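You operate a simulated robot arm through the tools that you are given. There is no shell and no other tool. Be economical: measure what you need, move in short steps, check, and stop when the job is done.

The job below is to be done with a simulated two-armed robot. You get a single attempt, and the scene is never put back.

Task
Hold the mister steady, spray the low smudge on the mirror, then wipe it off with the lilac cloth.
Fine: light pressure on the glass; mister and cloth back. Set down upright: plant mister. What is to be rubbed or washed off counts as gone when no trace of it is left.
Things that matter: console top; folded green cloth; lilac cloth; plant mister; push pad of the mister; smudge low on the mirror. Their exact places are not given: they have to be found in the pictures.

Only the result counts: the job must be done as asked and must still hold three seconds after the hand-in. Knocking over, shifting, dropping, spilling or breaking anything else fails it. Flat cloth is picked up by pressing the open fingertips on it (5 to 10 N) and closing them slowly along it; thin cloth reads only 2 to 8 mm in the jaws.

Robot
Two 6-joint arms with two-finger parallel grippers on one trunk, on a base that drives. Base frame: it is fixed to the floor where the robot stands at the start and does not move with it; the origin is under the middle of the robot, x ahead of it, y to its left, z up. Readings come in cm, degrees, newtons and seconds.
The left shoulder is at the start at [6, 18.8, 124.7], the right one opposite. With the tool pointing down near the work surface each hand reaches from about 10 to 54 cm from the robot's upright axis, wherever it stands, measured 20 degrees to its own side. Places, roughly: console top [60, 30, 80]; folded green cloth [150, 25, 75]; push pad of the mister [50, 30, 90]; smudge low on the mirror [50, 50, 100]. Payload 1.57 kg a hand.
The tool frame of a hand sits at the grasp point between the pads (the TCP): z along the fingers, y along the line on which they close. The tips reach 3 cm beyond it. The gripper opens to 11 cm. The fingers are 2.4 cm wide and 1.2 cm thick; the gripper's body (4.8 by 11.2 cm) begins 7.8 cm behind the TCP.
Orientation is that of the tool frame in the base frame, as [roll, pitch, yaw] about the fixed x, y, z axes, in that order (R = Rz(yaw) Ry(pitch) Rx(roll)). With the fingers straight down and closing along the base's y, the tool's x points along the base's -x, its y along +y and its z along -z.

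Tools
- The arms move only by the tool nudge_tool. It takes "left_commands", "right_commands" or both (then of equal length, played together; a hand with none holds still); each is a list that holds one entry, the list of rows, each a list of 7 numbers: the shift along the tool's x, y, z in cm, then the turn, a rotation vector about the tool's x, y, z in degrees, then the finger opening in cm, from 0 to 11. In form: [[[x, y, z, rx, ry, rz, fingers], ...]]. A call has 1 to 8 rows; each row is the pose to reach, as a shift and turn from the pose commanded when the call began, along the tool's axes at that moment. Rows are played at 5 a second. More than 5 cm and 8.6 degrees between two rows, or a gripper value outside its range, and nothing of the call is played. Where a pose cannot be reached the arm comes as near as it can. A force on the tool above 40 N (or 10 N above the force at the start of the call, whichever is more), or a blocked arm, ends the call early, and 0.2 s more pass. The fingers move at their own pace (about 15.3 cm/s each) and stop on an object; they squeeze with about 39 N. The grip force told is the motor's: it shows also when the fingers shut on nothing. Time passes only in rows, and 0.2 s behind the last, so rows that repeat a pose let the fingers close. The reply holds the time, the measured pose of the TCP, the force on the tool along the base axes, the opening and the grip force, in the units named above and with some noise, with the torque about the TCP (base axes, N m) and any sound that the robot's microphone picked up, and new pictures: "views" is both (left out), scene, wrist or none (wrist: the cameras of the hands that moved).
- Cameras (640 x 400 px; columns grow to the right, rows downward): "scene" is now at [-0.26, 2.88, 178.34]; the picture's right is [0.46, -0.89, 0.00], its down [-0.77, -0.40, -0.49] and it looks along [0.44, 0.23, -0.87] (base axes); focal length 259 px, centre (320, 200). "left" rides on the left gripper at [7, -1.6, -14.1] in its tool frame; the picture's right is [0.23, 0.97, 0.00], its down [-0.86, 0.20, -0.48] and it looks along [-0.47, 0.11, 0.88] (tool axes); focal length 222 px, centre (320, 200). "right" rides on the right gripper at [7, 1.6, -14.1] in its tool frame; the picture's right is [-0.23, 0.97, 0.00], its down [-0.86, -0.20, -0.48] and it looks along [-0.47, -0.11, 0.88] (tool axes); focal length 222 px, centre (320, 200).
- raise_lower(by): slides the trunk up (or, below 0, down) by that many cm; the arms and the scene camera ride with it, the base frame stays. It gives what a move gives, with no picture.
- base_move(legs): drives the robot by 1 to 6 legs, each [ahead, left, turn to the left] in cm, cm and degrees, along the robot's own axes; the way and the turn of a leg run together, so that a leg with both is an arc; at most 150 cm and 180 degrees a leg. The arms and the cameras ride along, it lands a little off, and it stops where it bumps. It gives what a move gives, and a new picture of the scene camera.
- head_to(pan, tilt): turns the head with the scene camera to pan (to the left, within 86 degrees either way) and tilt (down, from -29 to 69), counted from straight ahead of the robot. It gives what a move gives, and a new picture of the scene camera.
- locate(camera, pixels): there is no depth. For up to 12 entries [column, row, z] of the newest picture of that camera ("zoom" is the newest enlarged one), the place [x, y] in the base frame at which the ray of that pixel passes the height z, good to about 0.2 cm, but the place of the scene camera against the robot may be out by one fixed shift of up to 1.2 cm in any direction. No time passes.
- inspect(camera, box): a new picture of the part [left, top, right, bottom] of that camera's present view, enlarged. No time passes.
- finish_job(): hands the job in; it is judged then, once.

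Keep the steps short. Do not move on a guess: measure, check each grasp and each placing, and mend mistakes. In all there are 80 turns and 260 pictures (those below and enlarged ones count). Leave the grippers open and the arms clear of the work at the hand-in unless told otherwise, and finish with a single line.

The tools are called after "Request:" as name(argument=value, ...) on one line, values as JSON. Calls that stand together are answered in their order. nudge_tool: Moves the arms, as the interface text tells. Its arguments: {"type":"object","properties":{"left_commands":{"type":"array","items":{"type":"array","items":{"type":"array","items":{"type":"number"}}}},"right_commands":{"type":"array","items":{"type":"array","items":{"type":"array","items":{"type":"number"}}}},"views":{"type":"string","enum":["both","scene","wrist","none"]}},"required":[]} The other tools are called the same way: raise_lower (by) slides the trunk up or down; base_move (legs) drives the base; head_to (pan, tilt) turns the head that bears the scene camera; locate (camera, pixels) gives the place at which the rays of pixels pass given heights; inspect (camera, box) takes an enlarged picture of a part of a camera's view; finish_job () hands the job in.

At the start:

```text
t: 0.0
left_eef_pos: [27.23, 38.55, 128.74]
left_orientation: [-179.9, 0.0, 180.0]
left_contact_force: [0.2, -0.1, 0.1]
left_ft_torque: [0.03, 0.02, 0.01]
left_grip_width: 11.01
left_finger_force: 0.0
right_eef_pos: [33.77, 6.56, 120.52]
right_orientation: [-180.0, -0.1, 179.9]
right_contact_force: [1.0, -0.2, -0.3]
right_ft_torque: [-0.02, 0.0, -0.02]
right_grip_width: 11.01
right_finger_force: 0.0
trunk travel left (down, up): [-87.5, 11.5]
robot x, y, heading: [-0.18, 0.05, 0.0]
head pan, tilt: [27.2, 60.5]
```

scene: 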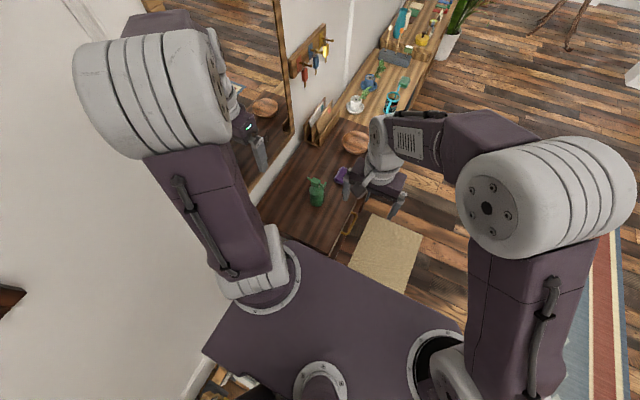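
right: 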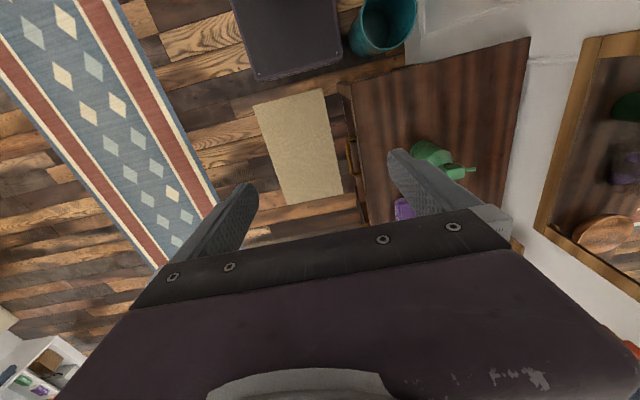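
left: 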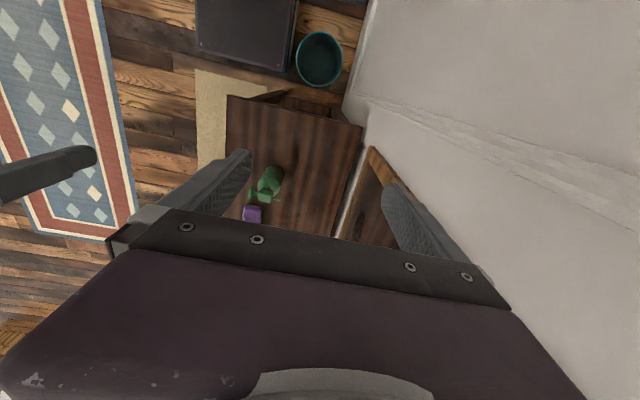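

I see the green mister near (316,192) and the lilac cloth near (341,175) on the console. I'll enlarge that part of the scene view and turn nothing yet.

Request:
inspect(camera="scene", box=[220, 80, 420, 260])

Request:
inspect(camera="left", box=[200, 80, 420, 240])

Request:
locate(camera="scene", pixels=[[316, 203, 74], [341, 176, 76], [258, 205, 74], [330, 255, 74], [283, 238, 74], [353, 210, 74], [262, 195, 74], [340, 110, 74], [315, 180, 90]])

```text
2.22 times, centred on (320, 170) of scene
```

zoom: 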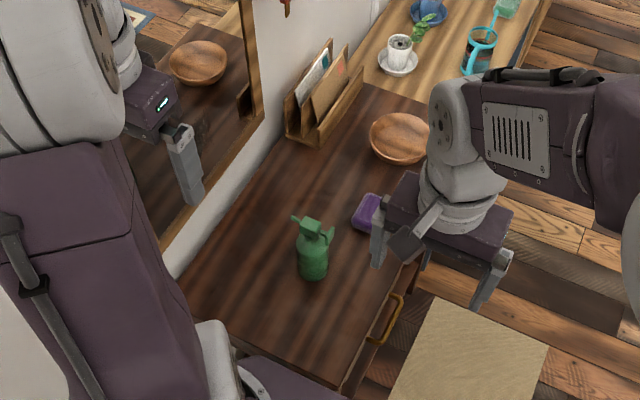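

```text
2.50 times, centred on (310, 160) of left
```

zoom: 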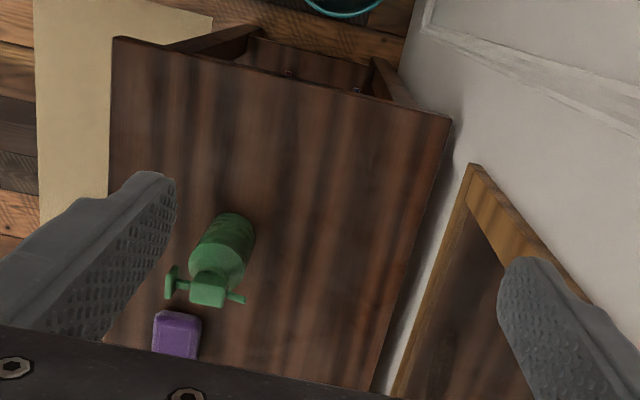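

```text
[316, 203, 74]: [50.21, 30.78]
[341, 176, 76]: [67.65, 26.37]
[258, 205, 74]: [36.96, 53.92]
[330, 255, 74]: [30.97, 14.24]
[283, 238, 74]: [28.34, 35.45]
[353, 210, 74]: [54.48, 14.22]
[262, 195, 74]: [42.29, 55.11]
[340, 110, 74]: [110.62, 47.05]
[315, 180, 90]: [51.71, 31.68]
```

The nozzle faces the mirror (+y) and a paddle sits on the -y side of the mister. Next I look for the smudge: head turned more to the left with less tilt.

Request:
head_to(pan=50, tilt=45)

```text
t: 0.9
left_eef_pos: [27.14, 38.54, 128.84]
left_orientation: [-179.9, 0.0, 179.9]
left_contact_force: [-0.3, -1.1, -0.3]
left_ft_torque: [0.01, 0.02, 0.0]
left_grip_width: 11.01
left_finger_force: 0.1
right_eef_pos: [33.81, 6.54, 120.59]
right_orientation: [-180.0, 0.0, -180.0]
right_contact_force: [-0.4, -0.4, 0.0]
right_ft_torque: [0.02, -0.01, -0.02]
right_grip_width: 11.01
right_finger_force: 0.1
trunk travel left (down, up): [-87.5, 11.5]
robot x, y, heading: [0.41, -0.29, -0.0]
head pan, tilt: [50.0, 45.0]
```

scene: 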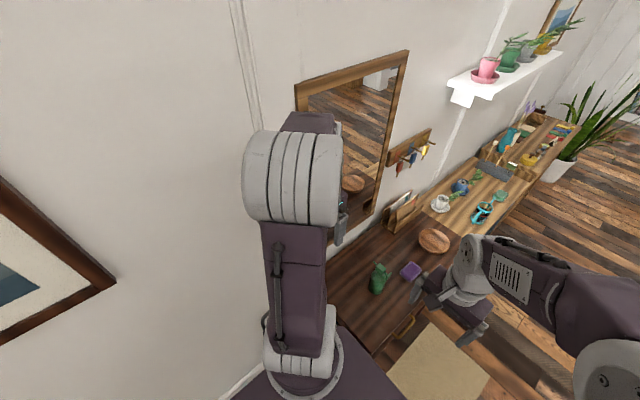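

The left arm hides the low part of the mirror. Before driving, I measure the floor obstacles, console edges and robot base in the right wrist view.

Request:
locate(camera="right", pixels=[[50, 350, 30], [15, 375, 30], [255, 80, 20], [338, 62, 20], [385, 45, 25], [338, 85, 74], [528, 38, 74], [365, 225, 74], [405, 208, 76], [425, 160, 80], [340, 195, 0], [250, 105, 0]])

Request:
head_to(pan=-40, tilt=50)

```text
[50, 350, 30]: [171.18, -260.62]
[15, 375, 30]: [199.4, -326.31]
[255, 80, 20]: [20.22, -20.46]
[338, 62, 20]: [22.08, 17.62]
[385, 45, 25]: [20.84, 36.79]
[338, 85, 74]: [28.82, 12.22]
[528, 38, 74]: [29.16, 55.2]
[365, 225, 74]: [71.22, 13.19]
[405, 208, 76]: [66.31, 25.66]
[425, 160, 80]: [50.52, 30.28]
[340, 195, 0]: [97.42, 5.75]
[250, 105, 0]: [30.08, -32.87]
```

```text
t: 2.5
left_eef_pos: [27.15, 38.59, 128.68]
left_orientation: [179.9, -0.1, 180.0]
left_contact_force: [-0.9, 0.8, 0.2]
left_ft_torque: [0.01, -0.03, -0.02]
left_grip_width: 11.0
left_finger_force: 0.1
right_eef_pos: [33.75, 6.56, 120.48]
right_orientation: [179.9, 0.0, -179.9]
right_contact_force: [-0.3, -0.3, -0.5]
right_ft_torque: [-0.05, -0.03, 0.0]
right_grip_width: 10.97
right_finger_force: 0.0
trunk travel left (down, up): [-87.5, 11.5]
robot x, y, heading: [-0.16, 0.01, -0.1]
head pan, tilt: [-40.0, 50.0]
```

scene: 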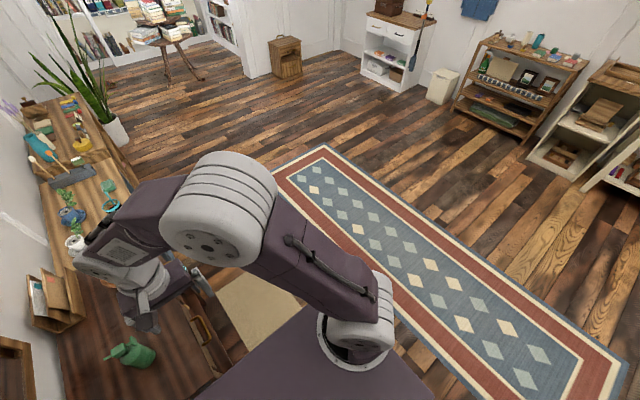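

The floor to the right is clear and the robot base reaches about 22 cm out. I drive right 38, ahead 50, and turn 90° to face the mirror, keeping clear of the console (front edge y≈13).

Request:
base_move(legs=[[0, -38, 0], [50, 0, 0], [0, 0, 90]])

Request:
head_to(pan=0, tilt=40)

```text
t: 11.3
left_eef_pos: [12.97, -10.22, 128.93]
left_orientation: [179.9, -0.1, -90.6]
left_contact_force: [0.3, 0.4, 0.2]
left_ft_torque: [-0.04, 0.03, -0.01]
left_grip_width: 11.0
left_finger_force: 0.1
right_eef_pos: [45.14, -4.04, 120.51]
right_orientation: [180.0, 0.0, -90.5]
right_contact_force: [0.3, 1.4, -0.8]
right_ft_torque: [0.01, 0.0, 0.02]
right_grip_width: 11.02
right_finger_force: 0.1
trunk travel left (down, up): [-87.5, 11.5]
robot x, y, heading: [51.41, -37.35, 89.5]
head pan, tilt: [-40.0, 50.0]
```

scene: 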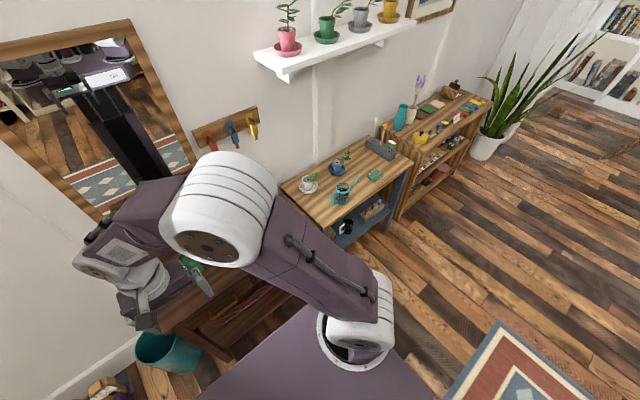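

```text
t: 12.4
left_eef_pos: [13.05, -10.19, 128.88]
left_orientation: [-180.0, 0.0, -90.4]
left_contact_force: [-0.5, 0.0, 0.1]
left_ft_torque: [0.01, 0.0, 0.0]
left_grip_width: 11.01
left_finger_force: 0.0
right_eef_pos: [44.97, -4.01, 120.45]
right_orientation: [180.0, 0.0, -90.5]
right_contact_force: [0.8, -0.1, -0.2]
right_ft_torque: [-0.01, 0.01, -0.01]
right_grip_width: 10.99
right_finger_force: 0.1
trunk travel left (down, up): [-87.5, 11.5]
robot x, y, heading: [51.45, -37.56, 89.7]
head pan, tilt: [0.0, 40.0]
```

scene: 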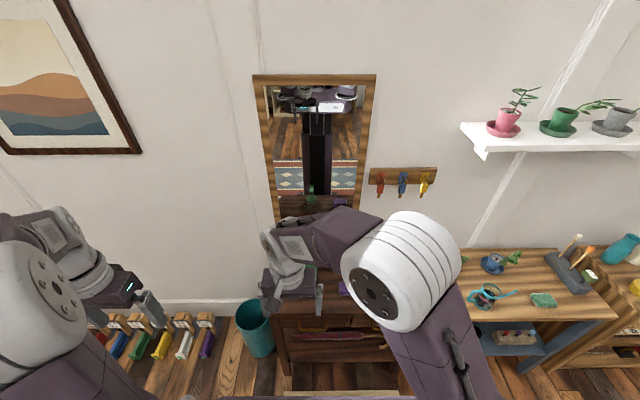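

The right arm hides the low mirror. I move the right hand 25 cm to the right (tool -y).

Request:
nudge_tool(right_commands=[[[0, -5, 0, 0, 0, 0, 11], [0, -10, 0, 0, 0, 0, 11], [0, -15, 0, 0, 0, 0, 11], [0, -20, 0, 0, 0, 0, 11], [0, -25, 0, 0, 0, 0, 11]]], views="scene")

Request:
inspect(camera="scene", box=[220, 140, 420, 340])

```text
t: 13.6
left_eef_pos: [13.26, -10.2, 128.95]
left_orientation: [179.9, 0.0, -90.4]
left_contact_force: [-0.5, -0.1, -0.1]
left_ft_torque: [-0.01, 0.06, -0.01]
left_grip_width: 10.96
left_finger_force: 0.1
right_eef_pos: [70.31, -4.41, 120.31]
right_orientation: [179.9, 0.0, -90.5]
right_contact_force: [0.6, 1.0, 0.1]
right_ft_torque: [-0.05, 0.02, 0.0]
right_grip_width: 11.02
right_finger_force: 0.0
trunk travel left (down, up): [-87.5, 11.5]
robot x, y, heading: [51.13, -37.55, 89.8]
head pan, tilt: [0.0, 40.0]
```

scene: 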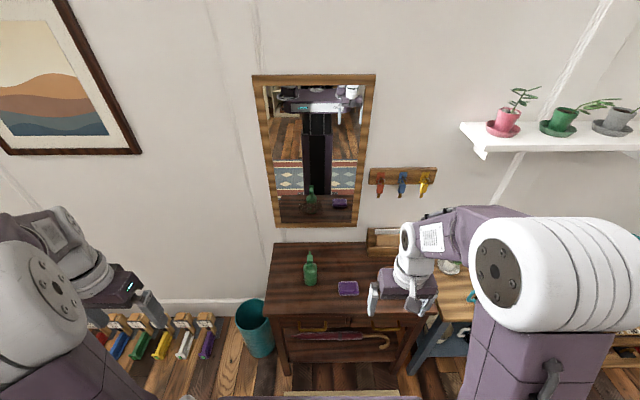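

```text
2.00 times, centred on (320, 240) of scene
```

zoom: 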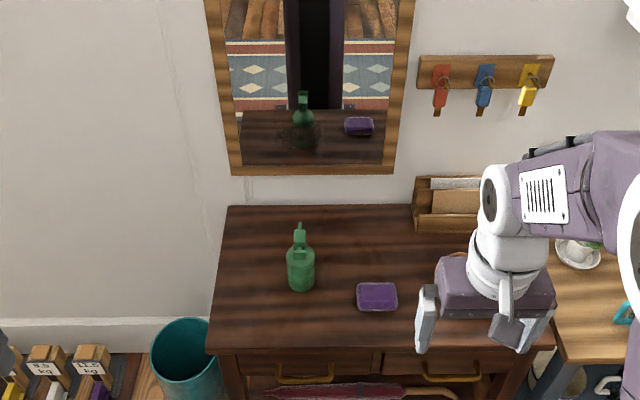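

A dark smear is visible in the mirror near scene (310,206). I enlarge it.

Request:
inspect(camera="scene", box=[270, 180, 370, 240])

Request:
inspect(camera="scene", box=[280, 240, 370, 300])

Request:
locate(camera="scene", pixels=[[310, 284, 74], [310, 254, 92], [348, 288, 76], [275, 243, 74], [265, 318, 74], [278, 228, 90], [278, 228, 85], [310, 206, 95], [310, 206, 100]])

```text
6.40 times, centred on (320, 210) of scene
```

zoom: 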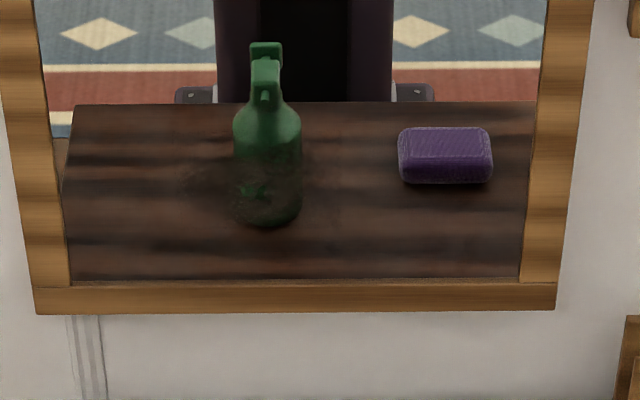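

```text
6.67 times, centred on (325, 270) of scene
```

zoom: 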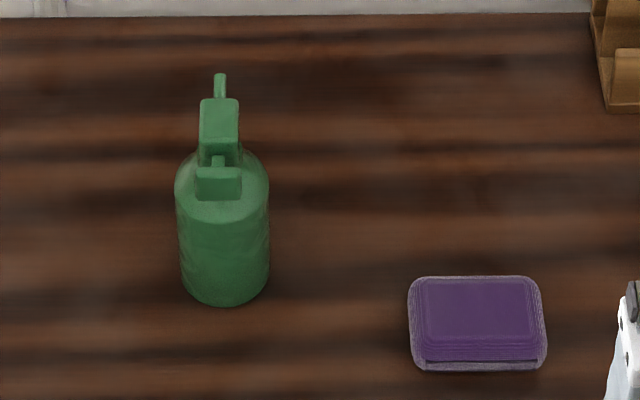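

```text
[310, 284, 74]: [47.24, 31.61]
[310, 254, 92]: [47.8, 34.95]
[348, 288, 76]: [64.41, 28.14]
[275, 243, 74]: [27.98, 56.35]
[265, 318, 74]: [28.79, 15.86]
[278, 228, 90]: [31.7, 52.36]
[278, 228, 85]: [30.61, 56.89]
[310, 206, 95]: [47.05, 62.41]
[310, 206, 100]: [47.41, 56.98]
```

The smudge is about x≈47, z≈99 on the glass, with the mister directly in front at x≈47. I drive 19 cm closer, leaving several cm to the console front.

Request:
base_move(legs=[[19, 0, 0]])

Request:
head_to(pan=0, tilt=50)

Request:
inspect(camera="left", box=[0, 0, 640, 400])

```text
t: 15.1
left_eef_pos: [13.37, 8.74, 128.78]
left_orientation: [179.9, 0.2, -90.8]
left_contact_force: [0.3, -0.6, -0.5]
left_ft_torque: [0.03, 0.03, -0.01]
left_grip_width: 10.99
left_finger_force: 0.0
right_eef_pos: [70.47, 14.5, 120.52]
right_orientation: [-180.0, 0.3, -90.8]
right_contact_force: [0.4, -0.3, -1.2]
right_ft_torque: [0.03, -0.01, -0.02]
right_grip_width: 10.99
right_finger_force: 0.0
trunk travel left (down, up): [-87.5, 11.5]
robot x, y, heading: [51.47, -18.25, 89.2]
head pan, tilt: [0.0, 40.0]
```

scene: 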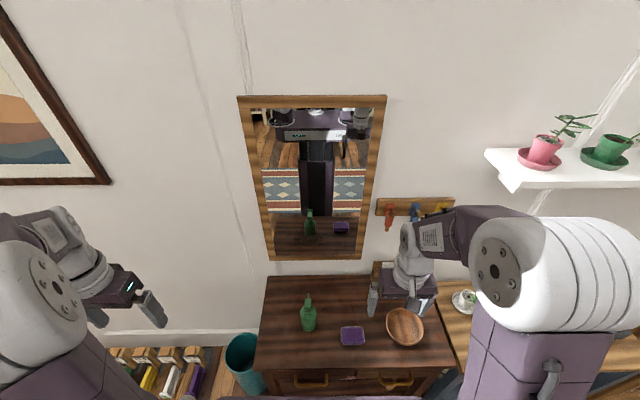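

```text
t: 15.9
left_eef_pos: [13.47, 9.02, 128.9]
left_orientation: [180.0, 0.0, -90.8]
left_contact_force: [-0.1, 0.8, 0.4]
left_ft_torque: [-0.03, 0.0, -0.01]
left_grip_width: 11.01
left_finger_force: 0.1
right_eef_pos: [70.35, 14.85, 120.44]
right_orientation: [-180.0, 0.1, -90.8]
right_contact_force: [0.4, -0.1, -0.2]
right_ft_torque: [0.0, -0.02, 0.01]
right_grip_width: 10.99
right_finger_force: 0.0
trunk travel left (down, up): [-87.5, 11.5]
robot x, y, heading: [51.36, -18.47, 89.2]
head pan, tilt: [0.0, 50.0]
```

scene: 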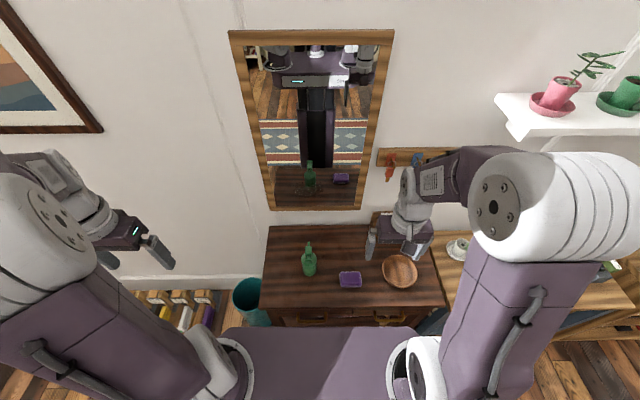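

```text
1.00 times, centred on (320, 200) of left
```

zoom: 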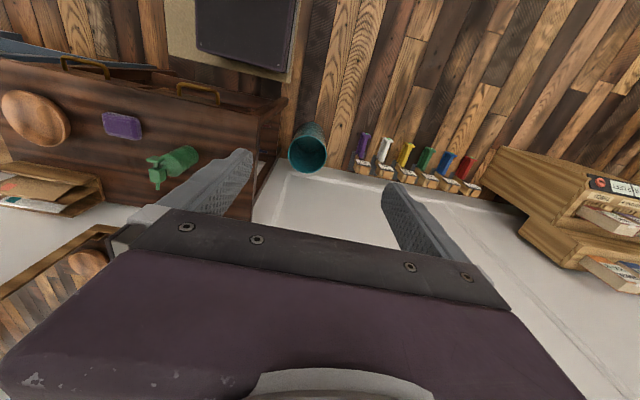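

Both hands hang tool-down. I take the right wrist view to measure the mister's height by triangulation.

Request:
inspect(camera="right", box=[0, 0, 640, 400])

Request:
inspect(camera="left", box=[90, 80, 250, 220])

Request:
inspect(camera="scene", box=[260, 160, 380, 300])

```text
1.00 times, centred on (320, 200) of right
```

zoom: 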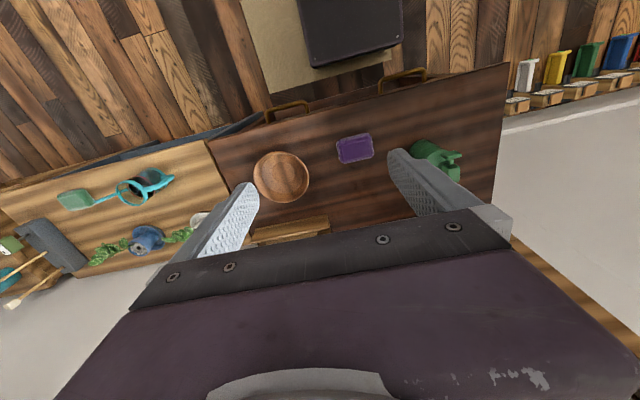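

```text
2.86 times, centred on (170, 150) of left
```

zoom: 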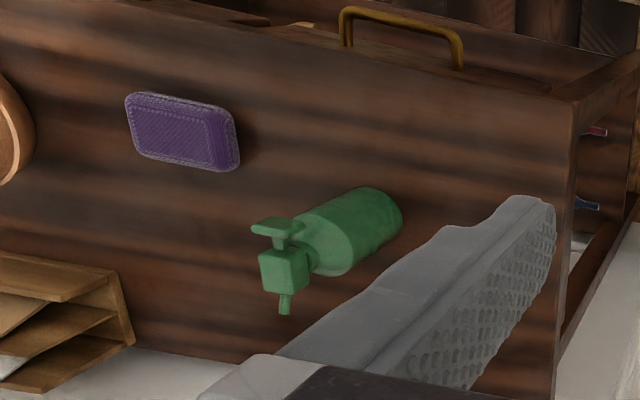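

```text
2.86 times, centred on (320, 230) of scene
```

zoom: 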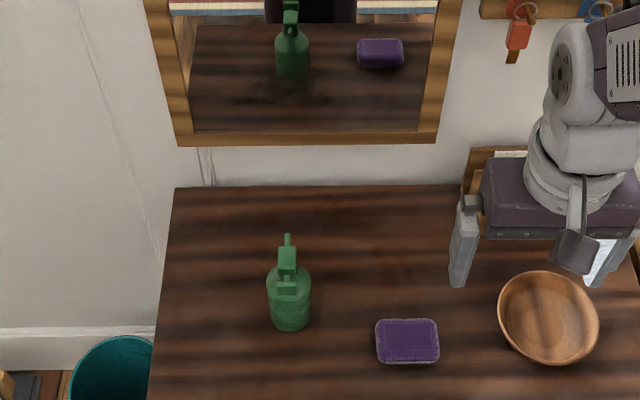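

I measure nozzle tip, paddle, base, and cloth in both cameras at several heights to triangulate.

Request:
locate(camera="left", pixels=[[157.75, 189.5, 88], [157.75, 189.5, 94], [155.3, 159.8, 86], [155.3, 159.8, 92], [168.3, 171.7, 82], [168.3, 171.7, 88], [192, 154, 74], [122, 125, 76]])

Request:
locate(camera="scene", pixels=[[308.8, 242.3, 88], [308.8, 242.3, 94], [308.8, 259.4, 86], [308.8, 259.4, 92], [309.5, 273, 74], [350.5, 280, 76], [307.8, 192.2, 96], [307.8, 192.2, 100], [320, 208, 84], [320, 208, 88]])

Request:
locate(camera="right", pixels=[[355, 149, 76], [416, 152, 74], [300, 230, 74], [505, 65, 74], [208, 142, 74]])

```text
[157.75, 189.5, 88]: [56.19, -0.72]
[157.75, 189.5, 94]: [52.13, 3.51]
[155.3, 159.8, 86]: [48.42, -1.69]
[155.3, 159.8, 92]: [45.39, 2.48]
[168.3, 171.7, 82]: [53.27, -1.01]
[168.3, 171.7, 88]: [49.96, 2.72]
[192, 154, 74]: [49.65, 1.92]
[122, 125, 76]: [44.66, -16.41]
```

```text
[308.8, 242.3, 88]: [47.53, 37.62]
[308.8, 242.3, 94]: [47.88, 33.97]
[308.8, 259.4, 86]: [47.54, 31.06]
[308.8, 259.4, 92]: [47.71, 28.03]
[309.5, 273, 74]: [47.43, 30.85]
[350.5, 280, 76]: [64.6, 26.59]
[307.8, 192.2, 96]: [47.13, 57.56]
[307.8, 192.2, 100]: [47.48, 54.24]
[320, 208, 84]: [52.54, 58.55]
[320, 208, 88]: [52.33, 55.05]
```

```text
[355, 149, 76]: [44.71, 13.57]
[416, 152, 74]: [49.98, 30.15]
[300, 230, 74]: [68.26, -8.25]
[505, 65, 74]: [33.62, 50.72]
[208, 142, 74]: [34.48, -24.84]
```

Left/right locate used stale pictures. I move the left hand 24 cm right and 12 cm down (still well clear) for a fresh wrist view of the mister, and right hand with a null move for its view.

Request:
nudge_tool(left_commands=[[[0, -4, 2, 0, 0, 0, 11], [0, -8, 4, 0, 0, 0, 11], [0, -12, 6, 0, 0, 0, 11], [0, -16, 8, 0, 0, 0, 11], [0, -20, 10, 0, 0, 0, 11], [0, -24, 12, 0, 0, 0, 11], [0, -24, 12, 0, 0, 0, 11]]], right_commands=[[[0, 0, 0, 0, 0, 0, 11], [0, 0, 0, 0, 0, 0, 11], [0, 0, 0, 0, 0, 0, 11], [0, 0, 0, 0, 0, 0, 11], [0, 0, 0, 0, 0, 0, 11], [0, 0, 0, 0, 0, 0, 11], [0, 0, 0, 0, 0, 0, 11]]], views="wrist")

Request:
inspect(camera="left", box=[180, 100, 340, 220])

Request:
inspect(camera="right", box=[320, 100, 480, 200])

```text
t: 17.5
left_eef_pos: [37.23, 8.83, 116.75]
left_orientation: [180.0, 0.0, -90.7]
left_contact_force: [0.2, 0.5, -0.1]
left_ft_torque: [-0.02, 0.0, 0.0]
left_grip_width: 11.01
left_finger_force: 0.1
right_eef_pos: [70.35, 14.94, 120.48]
right_orientation: [-180.0, 0.0, -90.6]
right_contact_force: [0.3, 0.3, -0.2]
right_ft_torque: [0.02, -0.02, 0.0]
right_grip_width: 11.0
right_finger_force: 0.1
trunk travel left (down, up): [-87.5, 11.5]
robot x, y, heading: [51.81, -18.54, 89.2]
head pan, tilt: [0.0, 50.0]
```

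right: 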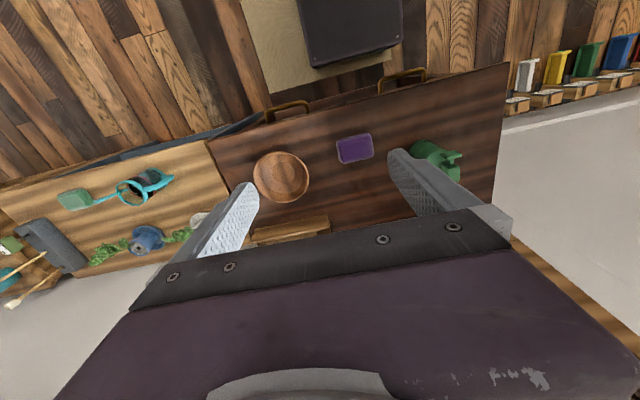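
left: 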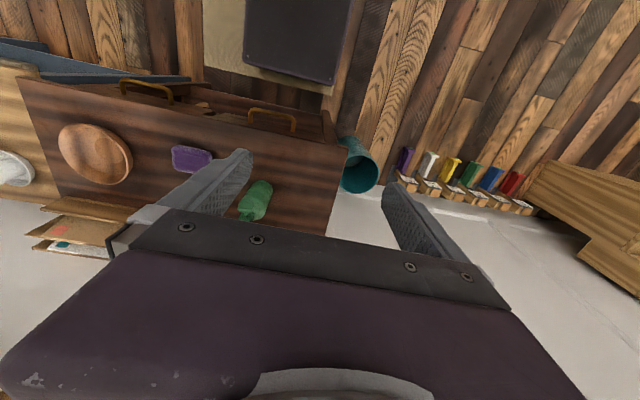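

```text
3.33 times, centred on (260, 160) of left
```

zoom: 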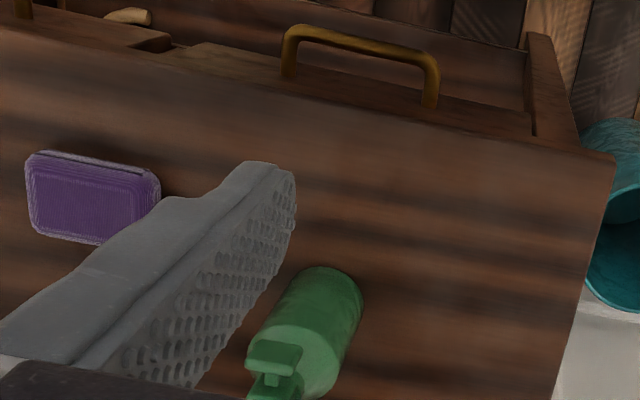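

```text
4.00 times, centred on (400, 150) of right
```

zoom: 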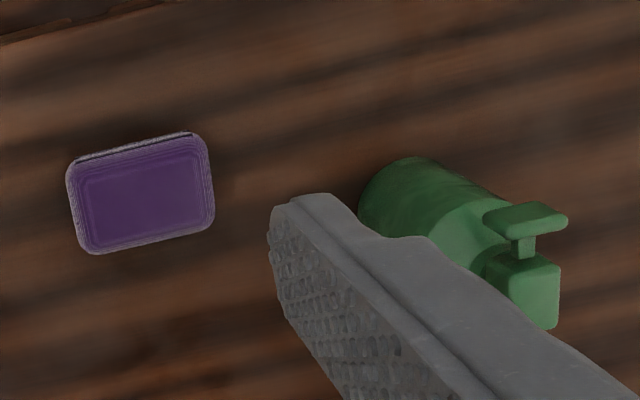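

Request:
locate(camera="right", pixels=[[451.75, 154.5, 86], [451.75, 154.5, 90], [451.75, 154.5, 94], [453.75, 174, 90], [453.75, 174, 94], [355, 149, 76], [418, 146, 74], [382, 78, 74], [430, 65, 74]])

Request:
locate(camera="left", pixels=[[246.5, 206.5, 86], [246.5, 206.5, 90], [246.5, 206.5, 94], [266, 184, 74], [190, 159, 76], [341, 147, 74]])

Request:
locate(camera="scene", pixels=[[308.8, 259.4, 90], [308.8, 247, 90], [308.8, 247, 94], [265, 306, 74]])

```text
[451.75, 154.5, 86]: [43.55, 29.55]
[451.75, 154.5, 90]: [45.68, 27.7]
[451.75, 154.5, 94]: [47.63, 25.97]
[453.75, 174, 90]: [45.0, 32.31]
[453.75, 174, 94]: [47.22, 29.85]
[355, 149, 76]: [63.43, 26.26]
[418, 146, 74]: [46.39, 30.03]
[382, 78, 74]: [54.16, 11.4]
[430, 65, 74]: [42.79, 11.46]
```

```text
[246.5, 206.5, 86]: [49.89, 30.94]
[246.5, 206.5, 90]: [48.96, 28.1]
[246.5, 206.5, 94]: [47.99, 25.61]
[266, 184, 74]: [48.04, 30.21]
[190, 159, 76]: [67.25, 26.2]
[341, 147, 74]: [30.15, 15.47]
```

```text
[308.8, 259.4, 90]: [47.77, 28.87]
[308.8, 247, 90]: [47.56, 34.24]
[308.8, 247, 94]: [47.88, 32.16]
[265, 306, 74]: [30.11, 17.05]
```

Triangulating, the console top is really at z≈80; paddle ≈(47.9,25.5,94.5), mister axis ≈(48,28), top ≈97. I plan to hold the body with the left hand from the left, tilted, closing along y (so the push is resisted by the fingers). First I yaw the left tool -68° about its z.

Request:
nudge_tool(left_commands=[[[0, 1, 0, 0, 0, -8.5, 11], [0, 2, 0, 0, 0, -17, 11], [0, 3, 0, 0, 0, -25.5, 11], [0, 4, 0, 0, 0, -34, 11], [0, 5, 0, 0, 0, -42.5, 11], [0, 6, 0, 0, 0, -51, 11], [0, 7, 0, 0, 0, -59.5, 11], [0, 8, 0, 0, 0, -68, 11]]], views="scene")

```text
t: 19.3
left_eef_pos: [29.32, 9.07, 116.63]
left_orientation: [179.9, -0.1, -22.6]
left_contact_force: [-0.2, 0.2, -0.5]
left_ft_torque: [-0.01, 0.04, -0.03]
left_grip_width: 11.01
left_finger_force: 0.2
right_eef_pos: [70.3, 14.87, 120.49]
right_orientation: [179.9, -0.1, -90.7]
right_contact_force: [-0.7, -0.7, -0.2]
right_ft_torque: [0.01, 0.03, 0.0]
right_grip_width: 11.0
right_finger_force: 0.1
trunk travel left (down, up): [-87.5, 11.5]
robot x, y, heading: [51.67, -18.48, 89.0]
head pan, tilt: [0.0, 50.0]
```

scene: 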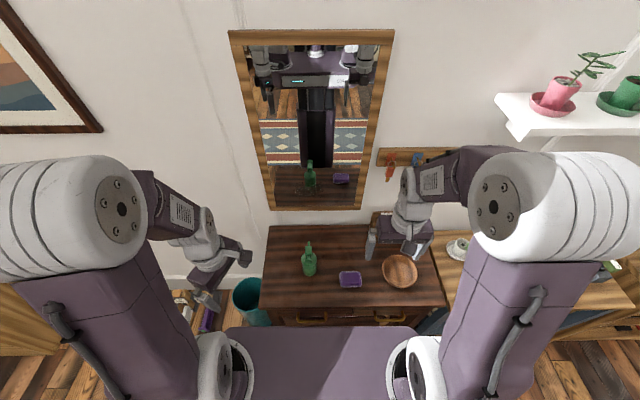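

Yaw works. I finish the yaw to 0 and move the left hand 19 cm toward the wall (to y≈28), staying at z≈116.

Request:
nudge_tool(left_commands=[[[-1.46, -3.5, 0, 0, 0, -4.5, 11], [-2.92, -7, 0, 0, 0, -9, 11], [-4.38, -10.5, 0, 0, 0, -13.5, 11], [-5.84, -14, 0, 0, 0, -18, 11], [-7.3, -17.5, 0, 0, 0, -22.6, 11], [-7.3, -17.5, 0, 0, 0, -22.6, 11]]], views="none")

Request:
nudge_tool(left_commands=[[[0, 0, 0, 0, 7, 0, 11], [0, 0, 0, 0, 14, 0, 11], [0, 0, 0, 0, 21, 0, 11], [0, 0, 0, 0, 28, 0, 11], [0, 0, 0, 0, 35, 0, 11], [0, 0, 0, 0, 42, 0, 11], [0, 0, 0, 0, 50, 0, 11], [0, 0, 0, 0, 50, 0, 11]]], views="both")

```text
t: 20.7
left_eef_pos: [29.52, 27.7, 116.91]
left_orientation: [-180.0, 0.1, -0.1]
left_contact_force: [0.6, 0.7, 1.0]
left_ft_torque: [0.0, 0.0, 0.0]
left_grip_width: 11.01
left_finger_force: 0.1
right_eef_pos: [70.36, 14.9, 120.36]
right_orientation: [180.0, 0.0, -90.7]
right_contact_force: [-0.4, -0.3, -1.1]
right_ft_torque: [0.05, -0.02, 0.0]
right_grip_width: 11.0
right_finger_force: 0.1
trunk travel left (down, up): [-87.5, 11.5]
robot x, y, heading: [51.47, -18.39, 89.1]
head pan, tilt: [0.0, 50.0]
```

```text
t: 22.5
left_eef_pos: [29.33, 27.88, 116.77]
left_orientation: [-180.0, -50.0, -0.2]
left_contact_force: [-0.4, -0.2, -0.8]
left_ft_torque: [0.02, 0.0, 0.0]
left_grip_width: 11.01
left_finger_force: 0.0
right_eef_pos: [70.47, 14.86, 120.38]
right_orientation: [-180.0, -0.1, -90.7]
right_contact_force: [0.4, -0.1, 0.0]
right_ft_torque: [0.02, 0.04, -0.02]
right_grip_width: 11.02
right_finger_force: 0.1
trunk travel left (down, up): [-87.5, 11.5]
robot x, y, heading: [51.36, -18.94, 89.1]
head pan, tilt: [0.0, 50.0]
```

scene: 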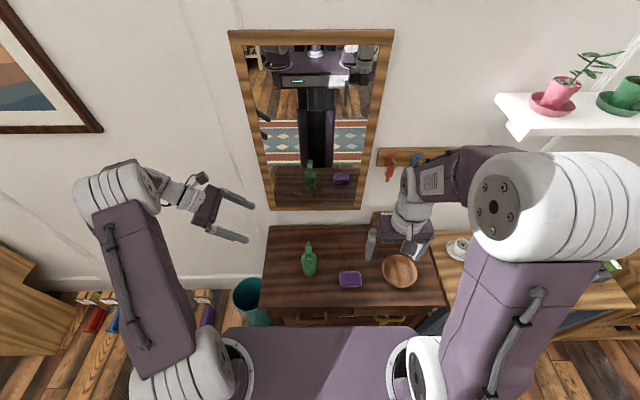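
left: 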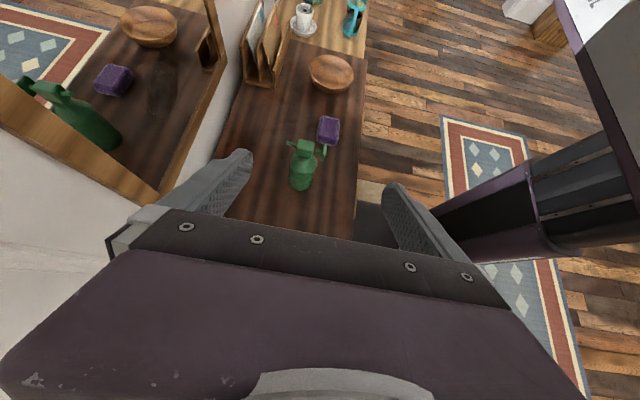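

The pose is reached and the left camera now shows mister, mirror and a dark oval at (160,92). I enlarge both.

Request:
inspect(camera="left", box=[260, 110, 360, 200])

Request:
inspect(camera="left", box=[80, 40, 220, 210])

Request:
inspect(camera="scene", box=[260, 160, 360, 220])

```text
4.44 times, centred on (310, 155) of left
```

zoom: 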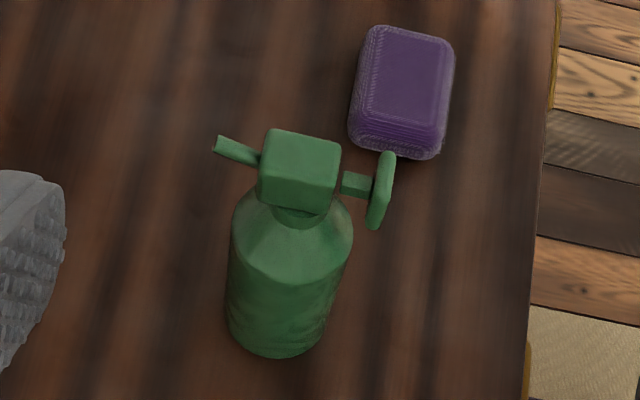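

```text
2.35 times, centred on (150, 125) of left
```

zoom: 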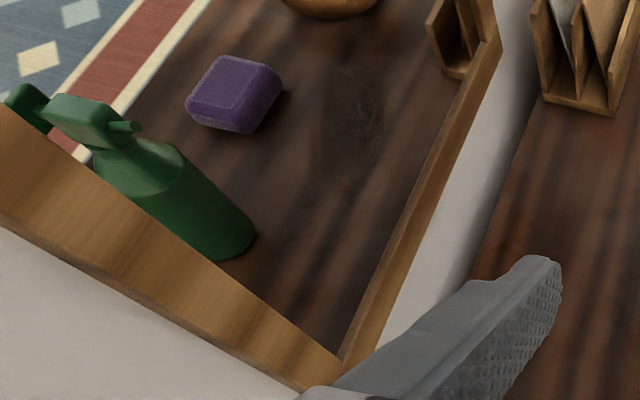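

```text
6.40 times, centred on (310, 190) of scene
```

zoom: 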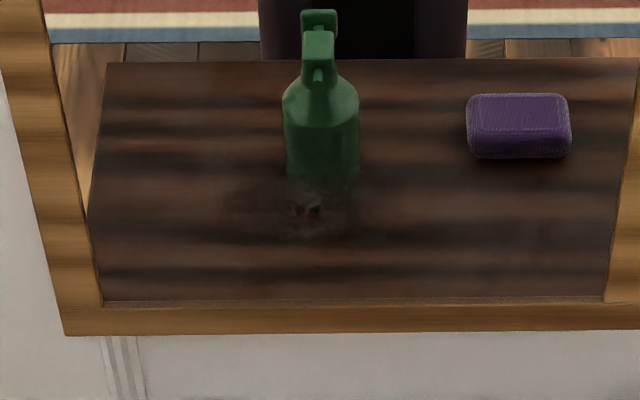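

Request:
locate(camera="left", pixels=[[160.6, 190.9, 88], [160.6, 190.9, 96], [162.7, 88.9, 96], [162.7, 88.9, 104], [305.5, 149, 97], [287, 144, 94], [324, 153, 94.5], [301, 180, 80], [328, 131, 82], [301, 186, 80]])

Request:
locate(camera="scene", pixels=[[276.1, 206.1, 88], [276.1, 206.1, 96], [306.9, 190.8, 96], [306.9, 190.8, 104], [354.5, 205.3, 90], [350.5, 280, 82], [309.5, 270, 80]])

```text
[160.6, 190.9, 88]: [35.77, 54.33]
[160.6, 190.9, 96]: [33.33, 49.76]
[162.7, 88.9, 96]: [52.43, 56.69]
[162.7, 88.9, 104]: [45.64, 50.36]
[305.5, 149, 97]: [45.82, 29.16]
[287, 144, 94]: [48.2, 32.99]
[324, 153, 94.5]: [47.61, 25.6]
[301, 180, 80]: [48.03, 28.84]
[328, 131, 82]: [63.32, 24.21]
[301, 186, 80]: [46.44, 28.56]
```

```text
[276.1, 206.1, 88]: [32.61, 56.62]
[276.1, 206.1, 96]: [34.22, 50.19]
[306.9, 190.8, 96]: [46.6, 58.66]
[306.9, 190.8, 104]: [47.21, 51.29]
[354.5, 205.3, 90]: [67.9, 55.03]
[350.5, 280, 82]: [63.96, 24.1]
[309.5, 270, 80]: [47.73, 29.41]
```

Fusing views: mirror glass y≈51, smudge centre ≈(46.8,51,103.3), about 10×6.5 cm; mister axis ≈(47.4,28.7), nozzle z≈94. Next the left hand goes to a pre-grasp 13 cm back along its axis.

Request:
nudge_tool(left_commands=[[[-2.02, -0.15, 3.5, 0, 0, 0, 11], [-4.05, -0.3, 7.05, 0, 0, 0, 11], [-6.07, -0.45, 10.6, 0, 0, 0, 11], [-8.1, -0.6, 14.1, 0, 0, 0, 11], [-10.1, -0.75, 17.6, 0, 0, 0, 11], [-12.14, -0.9, 21.15, 0, 0, 0, 11], [-12.14, -0.9, 21.15, 0, 0, 0, 11]]], views="both")

Request:
inspect(camera="left", box=[200, 40, 440, 220])

```text
t: 24.1
left_eef_pos: [37.87, 29.03, 94.13]
left_orientation: [180.0, -50.0, -0.2]
left_contact_force: [0.1, -0.3, 0.0]
left_ft_torque: [-0.01, 0.02, 0.02]
left_grip_width: 10.99
left_finger_force: 0.1
right_eef_pos: [70.42, 14.75, 120.5]
right_orientation: [-179.9, -0.1, -90.7]
right_contact_force: [-0.3, -0.4, 0.4]
right_ft_torque: [-0.02, 0.04, -0.02]
right_grip_width: 11.01
right_finger_force: 0.1
trunk travel left (down, up): [-87.5, 11.5]
robot x, y, heading: [51.56, -18.86, 89.3]
head pan, tilt: [0.0, 50.0]
```

scene: 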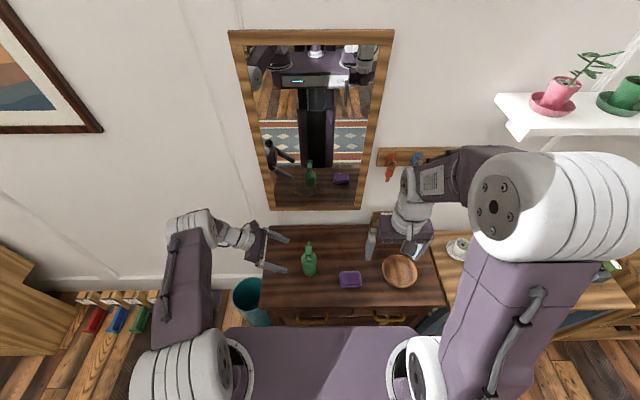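
left: 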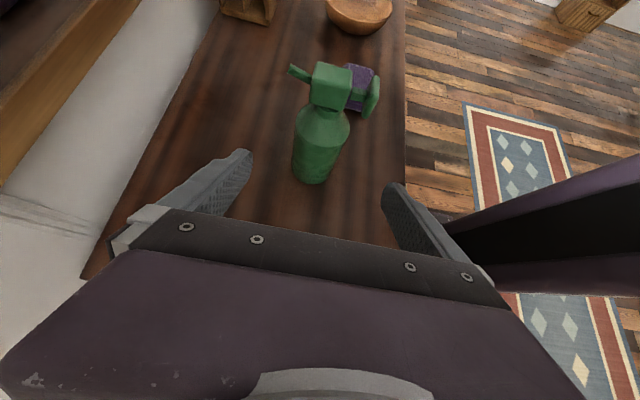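

```text
2.22 times, centred on (320, 130) of left
```

zoom: 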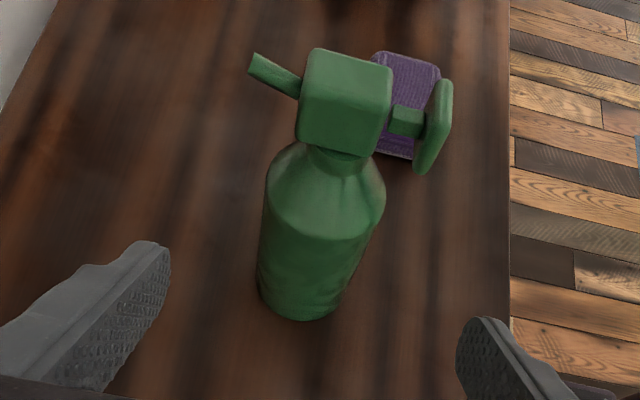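

Request:
locate(camera="left", pixels=[[313.5, 179, 80], [318, 156, 85], [292, 162, 84], [342, 162, 84], [290, 68, 95], [318, 70, 96], [331, 78, 97], [374, 96, 94]])

```text
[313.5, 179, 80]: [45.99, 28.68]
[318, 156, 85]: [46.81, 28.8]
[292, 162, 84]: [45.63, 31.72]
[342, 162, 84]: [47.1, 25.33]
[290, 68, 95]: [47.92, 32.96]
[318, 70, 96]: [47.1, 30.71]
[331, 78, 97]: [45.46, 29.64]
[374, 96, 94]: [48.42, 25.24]
```

Body centre ≈(48,28.6); the hand is aligned. I advance 13 cm along the tool axis with the jaws open.

Request:
nudge_tool(left_commands=[[[0, 0.1, 3.3, 0, 0, 0, 11], [0, 0.2, 6.6, 0, 0, 0, 11], [0, 0.3, 10, 0, 0, 0, 11], [0, 0.3, 13, 0, 0, 0, 11], [0, 0.3, 13, 0, 0, 0, 11]]], views="both")

Request:
inspect(camera="scene", box=[250, 220, 350, 290])

```text
t: 25.3
left_eef_pos: [47.77, 28.62, 85.83]
left_orientation: [180.0, -50.1, -0.2]
left_contact_force: [0.3, 0.2, 0.2]
left_ft_torque: [0.02, 0.01, -0.03]
left_grip_width: 11.0
left_finger_force: 0.1
right_eef_pos: [70.43, 14.95, 120.47]
right_orientation: [179.9, 0.0, -90.7]
right_contact_force: [0.0, 0.0, 0.0]
right_ft_torque: [0.0, 0.0, 0.01]
right_grip_width: 11.01
right_finger_force: 0.1
trunk travel left (down, up): [-87.5, 11.5]
robot x, y, heading: [51.74, -18.08, 89.2]
head pan, tilt: [0.0, 50.0]
```

scene: 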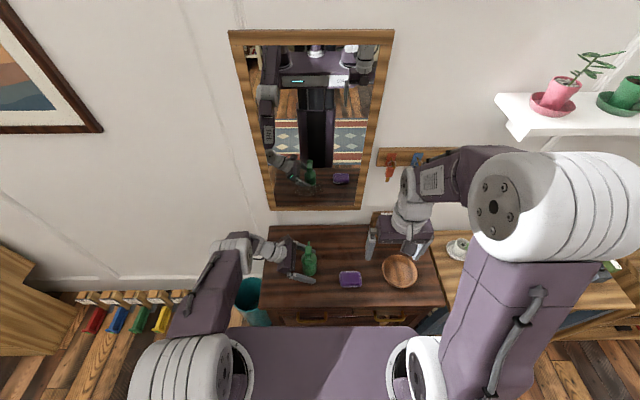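
left: 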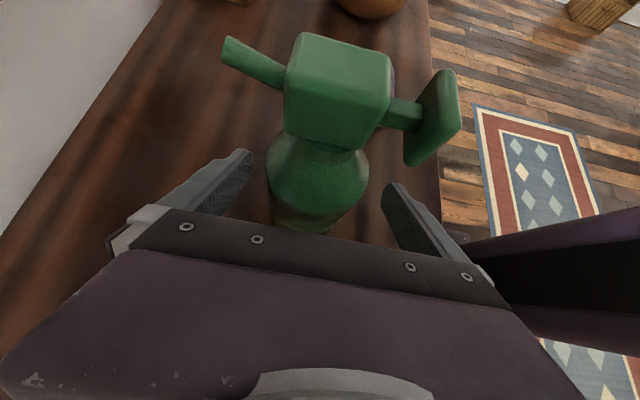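

```text
5.71 times, centred on (300, 255) of scene
```

zoom: 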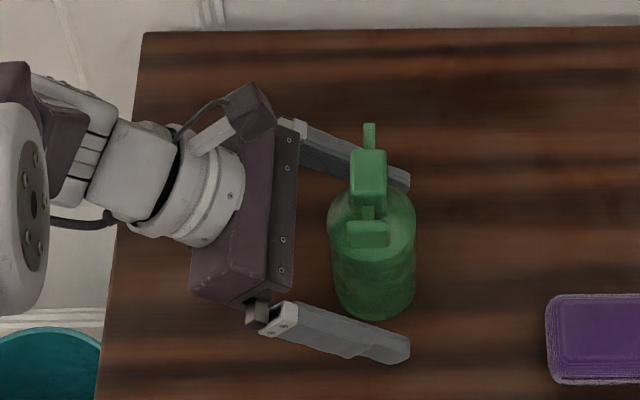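

Fingers straddle the body centrally. I close slowly.

Request:
nudge_tool(left_commands=[[[0, 0, 0, 0, 0, 0, 8], [0, 0, 0, 0, 0, 0, 7], [0, 0, 0, 0, 0, 0, 6.4], [0, 0, 0, 0, 0, 0, 6], [0, 0, 0, 0, 0, 0, 5.5], [0, 0, 0, 0, 0, 0, 5], [0, 0, 0, 0, 0, 0, 4.5], [0, 0, 0, 0, 0, 0, 4.5]]], views="both")

```text
t: 27.1
left_eef_pos: [47.88, 28.6, 86.03]
left_orientation: [180.0, -50.1, -0.3]
left_contact_force: [0.0, 0.4, 1.0]
left_ft_torque: [0.06, -0.03, 0.0]
left_grip_width: 5.92
left_finger_force: 39.5
right_eef_pos: [70.5, 14.89, 120.45]
right_orientation: [-179.9, 0.0, -90.6]
right_contact_force: [0.6, 0.0, 0.1]
right_ft_torque: [-0.02, 0.0, -0.02]
right_grip_width: 10.99
right_finger_force: 0.1
trunk travel left (down, up): [-87.5, 11.5]
robot x, y, heading: [51.44, -18.29, 89.1]
head pan, tilt: [0.0, 50.0]
```

scene: 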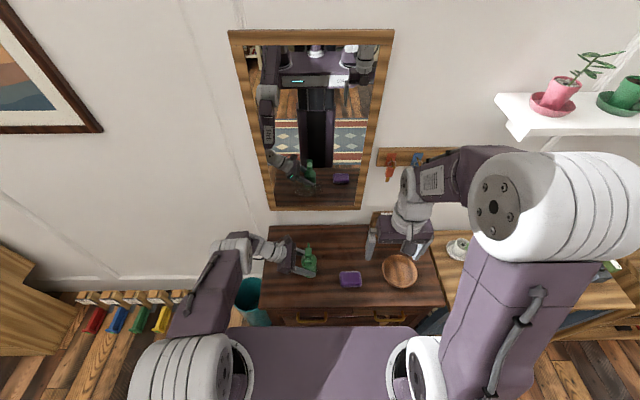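
left: 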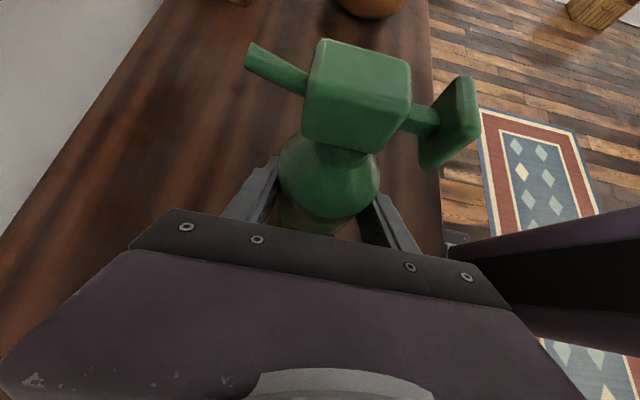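

Grip holds (5.9 cm, 39 N); the mister was nudged ≈0.4 cm toward -y by closing, which I'll undo on return. I lift 8.3 cm and 1 cm left so the nozzle (z≈95) points at the smudge centre.

Request:
nudge_tool(left_commands=[[[0.71, 0, -0.76, 0, 0, 0, 4.5], [2.1, 0, -2.3, 0, 0, 0, 4.5], [3.5, 0, -3.8, 0, 0, 0, 4.5], [5.71, 0, -6.1, 0, 0, 0, 4.5], [5.71, 0, -6.1, 0, 0, 0, 4.5]]], views="both")

Request:
inspect(camera="scene", box=[260, 170, 360, 270])

```text
t: 28.3
left_eef_pos: [46.71, 28.4, 93.9]
left_orientation: [180.0, -50.0, -0.2]
left_contact_force: [0.9, -0.8, -1.8]
left_ft_torque: [-0.02, 0.0, -0.01]
left_grip_width: 5.92
left_finger_force: 39.0
right_eef_pos: [70.43, 15.0, 120.33]
right_orientation: [179.9, 0.0, -90.6]
right_contact_force: [-1.0, -1.1, -0.9]
right_ft_torque: [0.0, 0.06, -0.03]
right_grip_width: 10.99
right_finger_force: 0.0
trunk travel left (down, up): [-87.5, 11.5]
robot x, y, heading: [51.18, -18.59, 89.3]
head pan, tilt: [0.0, 50.0]
```

scene: 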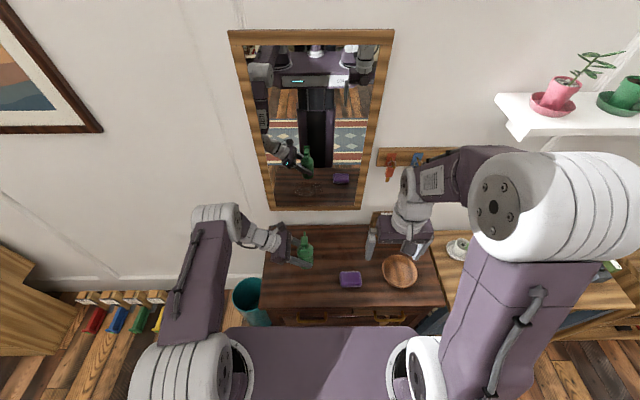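
left: 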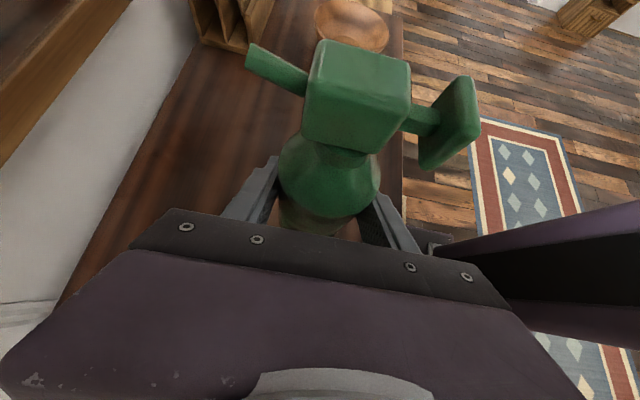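

```text
4.00 times, centred on (310, 220) of scene
```

zoom: 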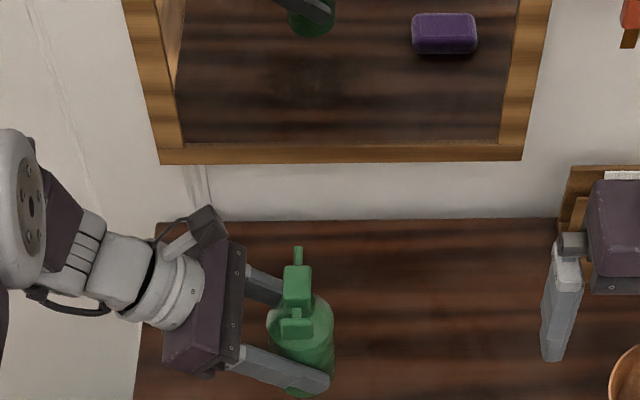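

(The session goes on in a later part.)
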